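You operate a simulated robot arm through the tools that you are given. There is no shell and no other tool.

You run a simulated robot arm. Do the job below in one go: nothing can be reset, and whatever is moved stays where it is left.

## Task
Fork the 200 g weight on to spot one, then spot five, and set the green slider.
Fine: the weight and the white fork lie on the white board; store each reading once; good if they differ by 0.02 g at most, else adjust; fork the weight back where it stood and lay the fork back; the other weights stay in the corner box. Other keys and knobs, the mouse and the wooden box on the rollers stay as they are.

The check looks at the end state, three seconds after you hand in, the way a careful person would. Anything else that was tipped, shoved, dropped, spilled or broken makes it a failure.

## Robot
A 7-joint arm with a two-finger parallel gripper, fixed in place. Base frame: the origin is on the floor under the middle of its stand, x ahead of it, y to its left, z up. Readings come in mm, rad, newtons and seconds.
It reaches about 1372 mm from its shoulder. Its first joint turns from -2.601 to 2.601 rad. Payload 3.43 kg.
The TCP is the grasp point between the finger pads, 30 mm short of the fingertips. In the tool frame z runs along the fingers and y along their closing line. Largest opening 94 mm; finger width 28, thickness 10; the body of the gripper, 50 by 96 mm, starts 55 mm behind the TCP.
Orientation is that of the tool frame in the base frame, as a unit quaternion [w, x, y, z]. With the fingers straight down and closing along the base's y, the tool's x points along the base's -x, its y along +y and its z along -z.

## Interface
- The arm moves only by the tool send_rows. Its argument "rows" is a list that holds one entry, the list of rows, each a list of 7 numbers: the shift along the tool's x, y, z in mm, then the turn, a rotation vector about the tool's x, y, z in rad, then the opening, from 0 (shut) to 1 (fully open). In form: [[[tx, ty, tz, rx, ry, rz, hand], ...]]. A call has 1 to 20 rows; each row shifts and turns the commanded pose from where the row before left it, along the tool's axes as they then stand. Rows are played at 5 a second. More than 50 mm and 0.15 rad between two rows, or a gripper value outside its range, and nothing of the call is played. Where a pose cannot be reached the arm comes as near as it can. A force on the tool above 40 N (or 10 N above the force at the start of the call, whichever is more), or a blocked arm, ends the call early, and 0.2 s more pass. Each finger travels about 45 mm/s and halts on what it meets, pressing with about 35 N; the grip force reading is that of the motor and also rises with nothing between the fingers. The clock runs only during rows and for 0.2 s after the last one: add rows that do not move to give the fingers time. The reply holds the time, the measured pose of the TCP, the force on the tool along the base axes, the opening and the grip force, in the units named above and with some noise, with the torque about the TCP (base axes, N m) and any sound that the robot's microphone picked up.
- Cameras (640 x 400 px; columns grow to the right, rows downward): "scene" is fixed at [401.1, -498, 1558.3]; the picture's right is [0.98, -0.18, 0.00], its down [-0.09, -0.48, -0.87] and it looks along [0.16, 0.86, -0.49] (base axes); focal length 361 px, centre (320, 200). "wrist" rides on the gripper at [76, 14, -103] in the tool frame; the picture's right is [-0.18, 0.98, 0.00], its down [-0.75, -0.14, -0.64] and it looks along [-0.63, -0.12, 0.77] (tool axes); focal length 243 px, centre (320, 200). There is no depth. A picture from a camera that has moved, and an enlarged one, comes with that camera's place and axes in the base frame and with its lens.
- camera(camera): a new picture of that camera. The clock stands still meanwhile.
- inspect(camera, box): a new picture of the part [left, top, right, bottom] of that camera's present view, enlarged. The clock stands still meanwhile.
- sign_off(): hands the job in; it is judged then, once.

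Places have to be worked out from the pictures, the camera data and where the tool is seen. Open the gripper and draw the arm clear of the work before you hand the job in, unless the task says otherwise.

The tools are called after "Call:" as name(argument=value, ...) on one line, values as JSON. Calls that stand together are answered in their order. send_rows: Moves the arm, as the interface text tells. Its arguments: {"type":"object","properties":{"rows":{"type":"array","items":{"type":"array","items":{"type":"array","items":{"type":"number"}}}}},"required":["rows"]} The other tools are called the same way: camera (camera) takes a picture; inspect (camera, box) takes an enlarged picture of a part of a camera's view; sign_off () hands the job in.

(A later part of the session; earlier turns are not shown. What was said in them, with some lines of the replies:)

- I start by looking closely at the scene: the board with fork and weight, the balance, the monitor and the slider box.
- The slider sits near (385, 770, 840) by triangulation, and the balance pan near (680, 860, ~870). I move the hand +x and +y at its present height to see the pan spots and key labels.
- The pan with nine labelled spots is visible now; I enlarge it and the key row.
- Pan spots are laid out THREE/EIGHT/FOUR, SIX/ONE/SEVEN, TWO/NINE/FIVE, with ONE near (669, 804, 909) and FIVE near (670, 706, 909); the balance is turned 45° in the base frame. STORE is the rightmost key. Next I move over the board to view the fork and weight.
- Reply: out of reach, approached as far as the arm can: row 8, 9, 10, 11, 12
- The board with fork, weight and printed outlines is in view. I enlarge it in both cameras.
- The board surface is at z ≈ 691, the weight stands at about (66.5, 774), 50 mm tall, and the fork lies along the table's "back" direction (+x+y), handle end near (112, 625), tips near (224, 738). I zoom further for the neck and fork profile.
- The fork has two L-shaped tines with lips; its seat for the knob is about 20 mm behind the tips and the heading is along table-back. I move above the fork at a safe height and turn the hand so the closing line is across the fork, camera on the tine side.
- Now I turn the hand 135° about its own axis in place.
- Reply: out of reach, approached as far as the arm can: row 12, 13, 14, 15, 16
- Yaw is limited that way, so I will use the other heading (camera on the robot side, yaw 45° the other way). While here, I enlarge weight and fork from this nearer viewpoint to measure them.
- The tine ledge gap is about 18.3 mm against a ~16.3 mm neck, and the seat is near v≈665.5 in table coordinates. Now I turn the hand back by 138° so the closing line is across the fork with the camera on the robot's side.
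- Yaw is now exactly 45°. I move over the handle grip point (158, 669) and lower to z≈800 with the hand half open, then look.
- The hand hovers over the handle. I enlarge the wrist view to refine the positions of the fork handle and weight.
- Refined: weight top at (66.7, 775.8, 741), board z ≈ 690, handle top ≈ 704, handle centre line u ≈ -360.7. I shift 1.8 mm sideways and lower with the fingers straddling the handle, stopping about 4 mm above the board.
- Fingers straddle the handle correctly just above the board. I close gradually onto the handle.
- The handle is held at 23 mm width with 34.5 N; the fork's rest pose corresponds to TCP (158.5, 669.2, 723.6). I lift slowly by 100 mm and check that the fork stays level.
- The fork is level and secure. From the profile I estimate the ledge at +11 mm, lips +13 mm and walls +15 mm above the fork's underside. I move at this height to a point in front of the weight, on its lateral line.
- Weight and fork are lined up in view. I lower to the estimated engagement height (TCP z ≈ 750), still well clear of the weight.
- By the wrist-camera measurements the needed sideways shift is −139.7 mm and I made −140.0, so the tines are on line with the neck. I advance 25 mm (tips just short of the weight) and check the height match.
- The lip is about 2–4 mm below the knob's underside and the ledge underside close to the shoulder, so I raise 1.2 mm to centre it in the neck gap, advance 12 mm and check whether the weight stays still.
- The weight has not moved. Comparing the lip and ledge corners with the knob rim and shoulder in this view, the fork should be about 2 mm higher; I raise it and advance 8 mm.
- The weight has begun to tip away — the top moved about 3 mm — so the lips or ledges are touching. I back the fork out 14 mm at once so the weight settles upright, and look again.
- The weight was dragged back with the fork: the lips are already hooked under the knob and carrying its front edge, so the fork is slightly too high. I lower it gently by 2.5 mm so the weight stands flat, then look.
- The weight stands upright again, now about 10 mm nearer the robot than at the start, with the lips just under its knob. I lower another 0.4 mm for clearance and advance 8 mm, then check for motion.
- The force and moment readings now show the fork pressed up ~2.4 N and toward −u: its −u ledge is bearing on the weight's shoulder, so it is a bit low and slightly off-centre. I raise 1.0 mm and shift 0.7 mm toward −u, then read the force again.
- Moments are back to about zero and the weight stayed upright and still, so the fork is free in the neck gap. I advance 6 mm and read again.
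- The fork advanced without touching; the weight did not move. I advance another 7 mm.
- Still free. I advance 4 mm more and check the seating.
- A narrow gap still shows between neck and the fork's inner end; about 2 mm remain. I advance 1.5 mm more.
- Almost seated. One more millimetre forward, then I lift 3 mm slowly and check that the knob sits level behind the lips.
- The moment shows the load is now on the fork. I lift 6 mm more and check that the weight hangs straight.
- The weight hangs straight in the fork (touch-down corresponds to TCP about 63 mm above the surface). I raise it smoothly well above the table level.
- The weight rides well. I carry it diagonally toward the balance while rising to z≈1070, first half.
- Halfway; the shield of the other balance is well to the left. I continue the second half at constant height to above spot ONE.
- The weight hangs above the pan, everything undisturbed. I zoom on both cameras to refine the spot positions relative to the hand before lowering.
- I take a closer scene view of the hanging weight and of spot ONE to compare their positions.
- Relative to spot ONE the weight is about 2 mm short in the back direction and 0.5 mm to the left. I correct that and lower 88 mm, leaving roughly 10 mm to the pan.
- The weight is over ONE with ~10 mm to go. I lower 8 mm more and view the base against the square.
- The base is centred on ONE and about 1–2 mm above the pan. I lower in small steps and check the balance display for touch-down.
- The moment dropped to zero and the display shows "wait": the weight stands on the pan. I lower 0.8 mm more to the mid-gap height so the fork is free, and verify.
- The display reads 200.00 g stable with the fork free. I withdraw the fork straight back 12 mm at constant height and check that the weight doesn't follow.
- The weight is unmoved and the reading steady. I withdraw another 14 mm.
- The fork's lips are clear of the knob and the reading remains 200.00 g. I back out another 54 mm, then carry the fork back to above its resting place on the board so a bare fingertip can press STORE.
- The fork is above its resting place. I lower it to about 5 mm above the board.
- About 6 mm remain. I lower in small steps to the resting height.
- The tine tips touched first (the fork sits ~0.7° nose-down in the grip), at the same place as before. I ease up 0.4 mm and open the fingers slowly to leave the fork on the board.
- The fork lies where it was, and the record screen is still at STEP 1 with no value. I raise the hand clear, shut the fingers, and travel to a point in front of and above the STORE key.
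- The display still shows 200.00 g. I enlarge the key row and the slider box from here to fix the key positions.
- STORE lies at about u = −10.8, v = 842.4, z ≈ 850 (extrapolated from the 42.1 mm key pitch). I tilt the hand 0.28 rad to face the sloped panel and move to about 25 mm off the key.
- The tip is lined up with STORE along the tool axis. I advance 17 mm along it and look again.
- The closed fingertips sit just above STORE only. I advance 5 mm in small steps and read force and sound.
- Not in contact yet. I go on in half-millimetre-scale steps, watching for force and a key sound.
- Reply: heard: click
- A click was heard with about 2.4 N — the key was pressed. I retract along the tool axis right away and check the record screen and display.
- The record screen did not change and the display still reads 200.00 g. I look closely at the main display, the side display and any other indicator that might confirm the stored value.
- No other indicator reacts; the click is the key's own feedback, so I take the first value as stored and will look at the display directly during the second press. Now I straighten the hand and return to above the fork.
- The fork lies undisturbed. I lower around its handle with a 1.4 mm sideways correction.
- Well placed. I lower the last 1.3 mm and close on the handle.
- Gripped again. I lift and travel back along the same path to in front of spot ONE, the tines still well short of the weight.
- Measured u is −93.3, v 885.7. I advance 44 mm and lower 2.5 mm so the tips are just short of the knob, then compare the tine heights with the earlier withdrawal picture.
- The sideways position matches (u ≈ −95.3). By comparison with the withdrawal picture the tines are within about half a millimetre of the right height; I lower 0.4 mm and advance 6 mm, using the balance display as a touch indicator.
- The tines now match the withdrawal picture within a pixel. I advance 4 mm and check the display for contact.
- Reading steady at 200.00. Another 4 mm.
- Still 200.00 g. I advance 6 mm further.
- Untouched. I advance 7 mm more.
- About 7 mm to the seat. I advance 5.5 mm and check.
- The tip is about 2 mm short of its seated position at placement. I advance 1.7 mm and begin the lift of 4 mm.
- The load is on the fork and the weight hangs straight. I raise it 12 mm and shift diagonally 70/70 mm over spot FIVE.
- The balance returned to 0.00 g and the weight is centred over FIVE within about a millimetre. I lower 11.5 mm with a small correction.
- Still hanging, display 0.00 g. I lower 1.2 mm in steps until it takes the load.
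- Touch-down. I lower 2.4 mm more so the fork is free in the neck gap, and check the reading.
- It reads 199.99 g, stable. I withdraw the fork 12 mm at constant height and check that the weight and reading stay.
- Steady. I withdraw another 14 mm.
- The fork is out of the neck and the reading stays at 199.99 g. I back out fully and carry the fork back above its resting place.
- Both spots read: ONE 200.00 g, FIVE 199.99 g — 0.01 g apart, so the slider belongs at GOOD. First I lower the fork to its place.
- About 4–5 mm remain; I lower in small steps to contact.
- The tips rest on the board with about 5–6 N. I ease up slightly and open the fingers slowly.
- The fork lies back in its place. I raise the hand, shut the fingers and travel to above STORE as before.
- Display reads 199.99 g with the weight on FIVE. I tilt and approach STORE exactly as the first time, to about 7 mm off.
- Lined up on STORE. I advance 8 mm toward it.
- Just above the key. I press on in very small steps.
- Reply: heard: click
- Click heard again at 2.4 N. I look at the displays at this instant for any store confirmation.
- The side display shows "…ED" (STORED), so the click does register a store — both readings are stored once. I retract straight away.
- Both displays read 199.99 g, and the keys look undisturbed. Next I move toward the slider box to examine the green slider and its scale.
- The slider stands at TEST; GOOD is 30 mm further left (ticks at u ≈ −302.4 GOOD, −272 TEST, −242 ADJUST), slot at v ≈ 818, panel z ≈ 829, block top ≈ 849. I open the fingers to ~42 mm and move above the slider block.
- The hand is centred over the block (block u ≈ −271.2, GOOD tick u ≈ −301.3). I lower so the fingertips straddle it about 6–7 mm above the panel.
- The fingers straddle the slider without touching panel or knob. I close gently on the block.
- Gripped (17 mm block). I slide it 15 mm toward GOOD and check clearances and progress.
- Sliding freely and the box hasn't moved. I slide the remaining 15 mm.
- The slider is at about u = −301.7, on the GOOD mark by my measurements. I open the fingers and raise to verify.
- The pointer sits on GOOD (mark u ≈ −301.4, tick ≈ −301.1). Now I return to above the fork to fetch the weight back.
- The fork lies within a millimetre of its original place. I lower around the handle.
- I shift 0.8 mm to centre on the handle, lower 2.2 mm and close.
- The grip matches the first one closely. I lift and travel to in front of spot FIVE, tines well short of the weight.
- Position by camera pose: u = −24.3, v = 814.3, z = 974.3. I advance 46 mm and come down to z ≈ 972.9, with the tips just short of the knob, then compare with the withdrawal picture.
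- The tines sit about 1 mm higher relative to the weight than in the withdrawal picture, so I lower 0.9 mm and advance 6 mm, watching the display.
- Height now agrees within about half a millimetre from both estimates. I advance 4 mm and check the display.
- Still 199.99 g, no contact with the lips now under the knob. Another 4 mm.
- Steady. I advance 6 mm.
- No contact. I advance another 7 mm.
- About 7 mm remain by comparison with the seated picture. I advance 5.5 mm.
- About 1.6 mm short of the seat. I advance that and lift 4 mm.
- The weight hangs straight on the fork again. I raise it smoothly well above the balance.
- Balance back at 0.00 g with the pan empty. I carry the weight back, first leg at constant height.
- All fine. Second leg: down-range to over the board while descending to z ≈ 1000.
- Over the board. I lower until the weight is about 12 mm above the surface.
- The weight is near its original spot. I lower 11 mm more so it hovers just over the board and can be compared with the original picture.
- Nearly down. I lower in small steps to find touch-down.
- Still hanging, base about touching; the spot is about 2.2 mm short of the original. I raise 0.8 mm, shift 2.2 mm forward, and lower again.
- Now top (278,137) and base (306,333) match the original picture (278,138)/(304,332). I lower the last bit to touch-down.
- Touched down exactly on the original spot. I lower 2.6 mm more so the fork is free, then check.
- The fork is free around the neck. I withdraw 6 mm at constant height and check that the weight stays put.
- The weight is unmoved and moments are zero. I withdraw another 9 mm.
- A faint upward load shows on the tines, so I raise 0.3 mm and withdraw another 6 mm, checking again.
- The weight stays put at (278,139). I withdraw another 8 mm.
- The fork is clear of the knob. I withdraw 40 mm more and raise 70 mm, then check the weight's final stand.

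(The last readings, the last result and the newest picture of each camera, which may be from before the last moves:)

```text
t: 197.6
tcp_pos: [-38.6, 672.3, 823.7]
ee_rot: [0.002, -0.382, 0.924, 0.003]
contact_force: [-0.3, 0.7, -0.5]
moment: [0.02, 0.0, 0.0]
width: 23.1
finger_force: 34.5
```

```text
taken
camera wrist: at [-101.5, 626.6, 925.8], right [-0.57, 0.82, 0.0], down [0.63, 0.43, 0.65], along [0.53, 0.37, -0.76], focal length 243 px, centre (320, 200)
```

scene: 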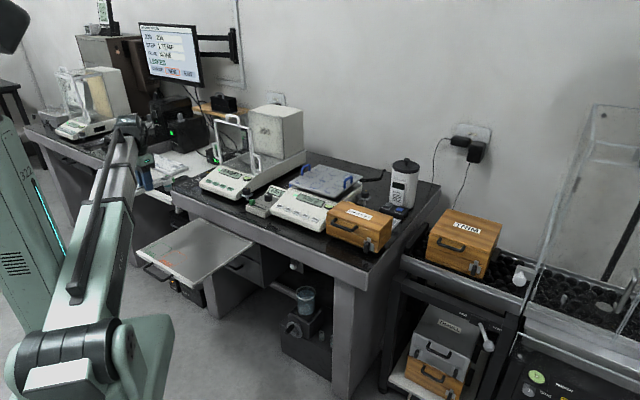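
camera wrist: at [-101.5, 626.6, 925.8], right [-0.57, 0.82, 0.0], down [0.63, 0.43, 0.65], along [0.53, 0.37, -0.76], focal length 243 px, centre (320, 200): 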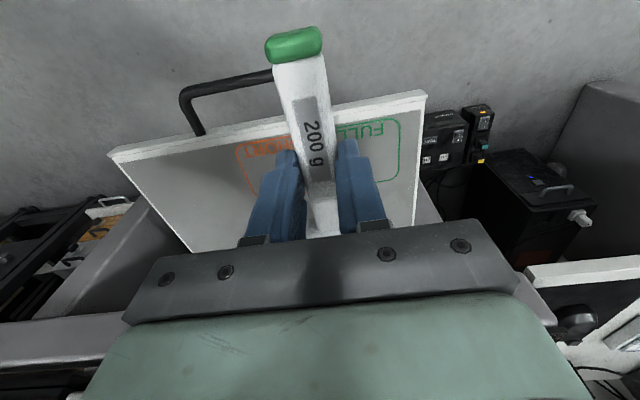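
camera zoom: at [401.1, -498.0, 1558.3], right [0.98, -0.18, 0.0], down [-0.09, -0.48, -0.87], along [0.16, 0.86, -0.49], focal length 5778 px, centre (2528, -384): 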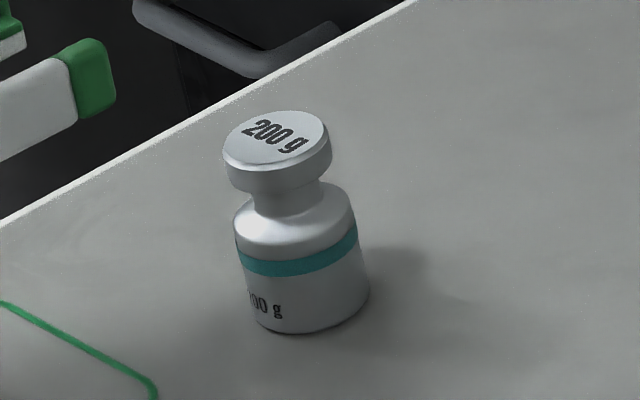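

The weight stands upright on its original spot (within half a millimetre). Now I carry the fork back above its own place.

Call:
send_rows(rows=[[[-17, -17.5, 0, 0, 0, 0, 0], [-25, -25.8, 0, 0, 0, 0, 0], [-28, -28.8, 0, 0, 0, 0, 0], [-28, -28.8, 0, 0, 0, 0, 0], [-22, -22.7, 0, 0, 0, 0, 0], [-17.2, -17.7, 0, 0, 0, 0, 0], [0, 0, 0, 0, 0, 0, 0], [0, 0, 0, 0, 0, 0, 0]]])

Call:
camera(camera="wrist")

Call:
inspect(camera="scene", box=[170, 190, 240, 250])

```text
t: 199.4
tcp_pos: [159.4, 668.8, 823.3]
ee_rot: [0.004, -0.383, 0.924, 0.004]
contact_force: [0.6, -0.1, 0.6]
moment: [-0.02, 0.02, -0.05]
width: 23.0
finger_force: 35.0
```

```text
taken
camera wrist: at [95.1, 623.4, 925.8], right [-0.57, 0.82, 0.0], down [0.63, 0.43, 0.65], along [0.53, 0.37, -0.76], focal length 243 px, centre (320, 200)
```

wrist: 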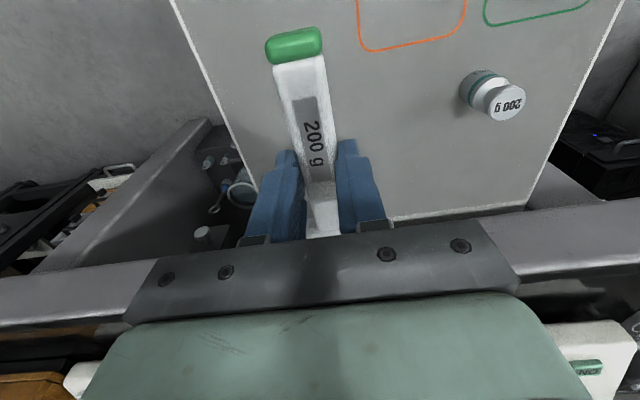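

```text
6.67 times, centred on (205, 220) of scene
camera zoom: at [401.1, -498.0, 1558.3], right [0.98, -0.18, 0.0], down [-0.09, -0.48, -0.87], along [0.16, 0.86, -0.49], focal length 2408 px, centre (1087, 67)
```

zoom: 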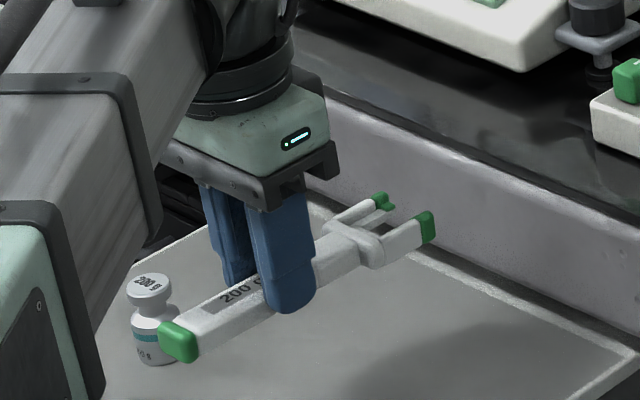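

In line. I lower to just above the board.

Call:
send_rows(rows=[[[0, 0, 10, 0, 0, 0, 0], [0, 0, 20, 0, 0, 0, 0], [0, 0, 25, 0, 0, 0, 0], [0, 0, 20, 0, 0, 0, 0], [0, 0, 12, 0, 0, 0, 0], [0, 0, 5, 0, 0, 0, 0], [0, 0, 2, 0, 0, 0, 0], [0, 0, 0, 0, 0, 0, 0], [0, 0, 0, 0, 0, 0, 0]]])

Call:
inspect(camera="wrist", box=[250, 0, 400, 250])

Call:
inspect(camera="scene", box=[170, 210, 240, 270])

```text
t: 201.4
tcp_pos: [159.6, 669.2, 729.8]
ee_rot: [0.003, -0.383, 0.924, 0.003]
contact_force: [-1.1, -0.1, -1.3]
moment: [-0.02, 0.03, 0.01]
width: 22.9
finger_force: 34.8
```

```text
1.60 times, centred on (325, 125) of wrist
camera zoom: at [96.0, 624.9, 832.5], right [-0.57, 0.82, 0.0], down [0.63, 0.43, 0.65], along [0.53, 0.37, -0.76], focal length 388 px, centre (312, 320)
```

zoom: 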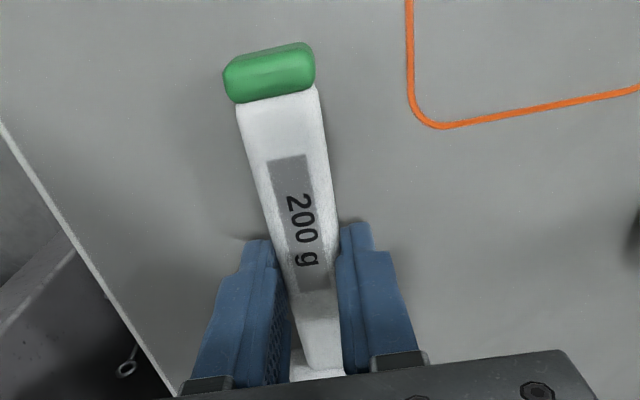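

```text
6.67 times, centred on (205, 240) of scene
camera zoom: at [401.1, -498.0, 1558.3], right [0.98, -0.18, 0.0], down [-0.09, -0.48, -0.87], along [0.16, 0.86, -0.49], focal length 2408 px, centre (1087, -67)
```

zoom: 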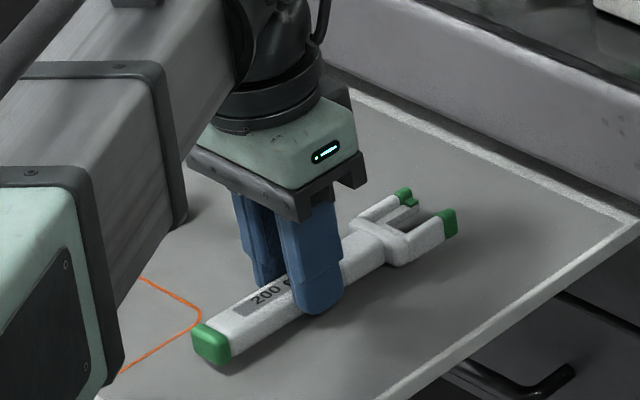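

Aligned with the original pose. I lower the last millimetres to contact.

Call:
send_rows(rows=[[[0.3, 0, 2, 0, 0, 0, 0], [0, 0, 1.2, 0, 0, 0, 0], [0, 0, 0.8, 0, 0, 0, 0], [0, 0, 0.5, 0, 0, 0, 0], [0, 0, 0, 0, 0, 0, 0], [0, 0, 0, 0, 0, 0, 0]]])

```text
t: 202.8
tcp_pos: [159.8, 668.9, 726.2]
ee_rot: [0.002, -0.383, 0.924, 0.003]
contact_force: [-0.8, 1.7, 10.5]
moment: [0.81, -0.82, 0.2]
width: 22.9
finger_force: 34.9
```

The tips touch first again (slightly nose-down in the grip). I ease up, pitch the hand by 0.018 rad to level the fork, and settle it down flat before releasing.

Call:
send_rows(rows=[[[0, 0, -0.9, 0, 0, 0, 0], [0, 0, 0, 0, -0.018, 0, 0], [0, 0, 0.8, 0, 0, 0, 0], [0, 0, 0.5, 0, 0, 0, 0], [0, 0, 0, 0, 0, 0, 0], [0, 0, 0, 0, 0, 0, 0]]])

```text
t: 204.2
tcp_pos: [159.2, 670.0, 724.2]
ee_rot: [0.01, -0.383, 0.924, 0.007]
contact_force: [0.8, 0.6, -0.9]
moment: [-0.02, 0.0, 0.0]
width: 22.9
finger_force: 35.2
```

No contact yet at this pitch. I lower 0.5 mm more and read.

Call:
send_rows(rows=[[[0, 0, 0.3, 0, 0, 0, 0], [0, 0, 0.3, 0, 0, 0, 0], [0, 0, 0, 0, 0, 0, 0], [0, 0, 0, 0, 0, 0, 0]]])

```text
t: 205.2
tcp_pos: [159.3, 669.3, 723.5]
ee_rot: [0.011, -0.382, 0.924, 0.006]
contact_force: [-0.8, -1.3, 3.1]
moment: [-0.21, 0.21, -0.06]
width: 22.9
finger_force: 35.3
```

The handle end now rests lightly on the board, so the fork is practically flat. I open the fingers slowly.

Call:
send_rows(rows=[[[0, 0, -0.2, 0, 0, 0, 0], [0, 0, 0, 0, 0, 0, 0.25], [0, 0, 0, 0, 0, 0, 0.27], [0, 0, 0, 0, 0, 0, 0.3], [0, 0, 0, 0, 0, 0, 0.4], [0, 0, 0, 0, 0, 0, 0.55], [0, 0, 0, 0, 0, 0, 0.6], [0, 0, 0, 0, 0, 0, 0.6], [0, 0, 0, 0, 0, 0, 0.6]]])

Call:
inspect(camera="scene", box=[170, 210, 240, 270])

Call:
inspect(camera="wrist", box=[220, 0, 420, 250])

```text
t: 207.2
tcp_pos: [159.0, 669.9, 723.9]
ee_rot: [0.01, -0.382, 0.924, 0.006]
contact_force: [-0.3, -0.5, 0.8]
moment: [0.05, 0.0, 0.0]
width: 56.5
finger_force: 0.0
```

```text
6.67 times, centred on (205, 240) of scene
camera zoom: at [401.1, -498.0, 1558.3], right [0.98, -0.18, 0.0], down [-0.09, -0.48, -0.87], along [0.16, 0.86, -0.49], focal length 2408 px, centre (1087, -67)
```

zoom: 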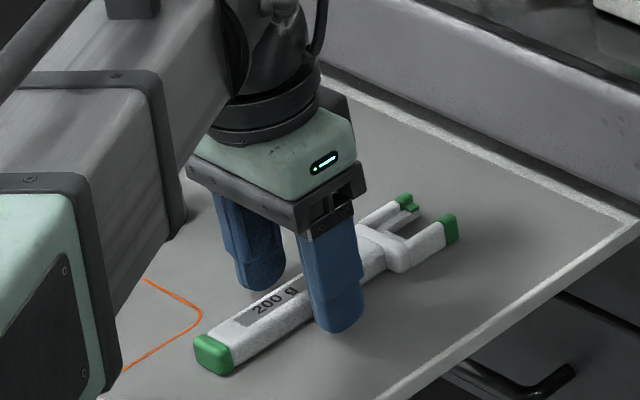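

```text
1.60 times, centred on (320, 125) of wrist
camera zoom: at [94.4, 623.2, 825.3], right [-0.57, 0.82, 0.01], down [0.62, 0.42, 0.66], along [0.54, 0.38, -0.75], focal length 388 px, centre (320, 320)
```

zoom: 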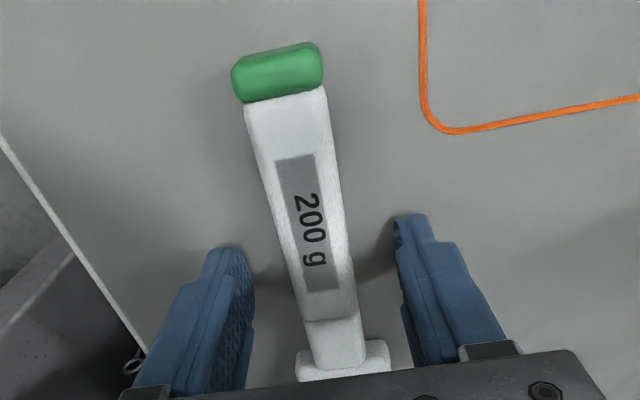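

The fork lies back in its original place. I raise the hand straight up and away.

Call:
send_rows(rows=[[[0, 0, -10, 0, 0, 0, 0.6], [0, 0, -20, 0, 0, 0, 0.6], [0, 0, -30, 0, 0, 0, 0.6], [0, 0, -35, 0, 0, 0, 0.6], [0, 0, -35, 0, 0.018, 0, 0.6], [0, 0, -35, 0, 0, 0, 0.6], [0, 0, -35, 0, 0, 0, 0.6], [0, 0, -35, 0, 0, 0, 0.8], [0, 0, -35, 0, 0, 0, 1], [0, -20, -30, 0, 0, 0, 1], [0, -30, -20, 0, 0, 0, 1], [0, -30, -20, 0, 0, 0, 1], [0, -30, 0, 0, 0, 0, 1], [0, -30, 0, 0, 0, 0, 1], [0, -30, 0, 0, 0, 0, 1], [0, 0, 0, 0, 0, 0, 1]]])

Call:
camera(camera="scene")

Call:
inspect(camera="scene", box=[130, 200, 260, 300])

Call:
inspect(camera="scene", box=[235, 155, 355, 235])

```text
t: 210.6
tcp_pos: [277.5, 543.9, 1065.1]
ee_rot: [0.002, -0.382, 0.924, 0.003]
contact_force: [0.0, 0.2, -0.3]
moment: [-0.01, -0.02, 0.05]
width: 94.0
finger_force: 0.1
```

```text
taken
```

scene: 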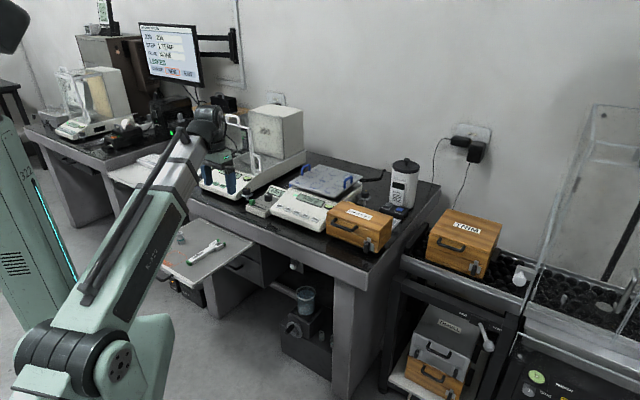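

```text
4.00 times, centred on (195, 250) of scene
camera zoom: at [401.1, -498.0, 1558.3], right [0.98, -0.18, 0.0], down [-0.09, -0.48, -0.87], along [0.16, 0.86, -0.49], focal length 1444 px, centre (820, 0)
```

zoom: 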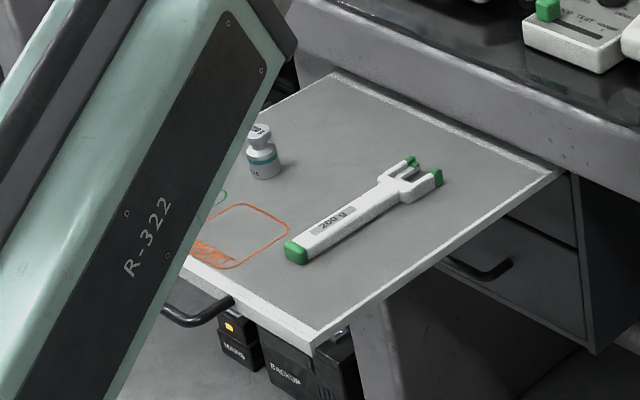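

```text
5.00 times, centred on (295, 195) of scene
camera zoom: at [401.1, -498.0, 1558.3], right [0.98, -0.18, 0.0], down [-0.09, -0.48, -0.87], along [0.16, 0.86, -0.49], focal length 1806 px, centre (445, 225)
```

zoom: 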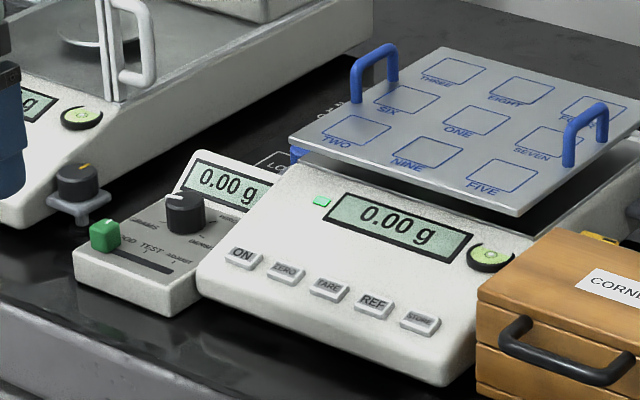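

Final view: the weight and fork are back where they lay, the slider is on GOOD, the balance reads 0.00 g, and the other items look untouched. The hand is open and clear of the work, so I hand the job in.

Call:
sign_off()

```text
The job is handed in.
```

The job is handed in. The 200 g weight read 200.00 g on spot one and 199.99 g on spot five. They differ by 0.01 g, so I set the green slider to GOOD.

- **Storing:** I pressed STORE once for each reading and heard a click both times. At the second press the side display showed what I read as "STORED". I took no picture at the moment of the first press, so for that one I only have the click. The weighing record screen still shows step 1 with no value.
- **Weight:** On the first pick-up the fork was slightly too high. It tilted the weight a few degrees and dragged it about 10 mm across the board, but it did not fall over. It is now back on its original spot, within about half a millimetre.
- **Fork:** It is back on the board where it started, within about a millimetre.
- **Everything else:** No other keys, knobs or boxes were moved. The balance reads 0.00 g, and the gripper is open and clear of the work.
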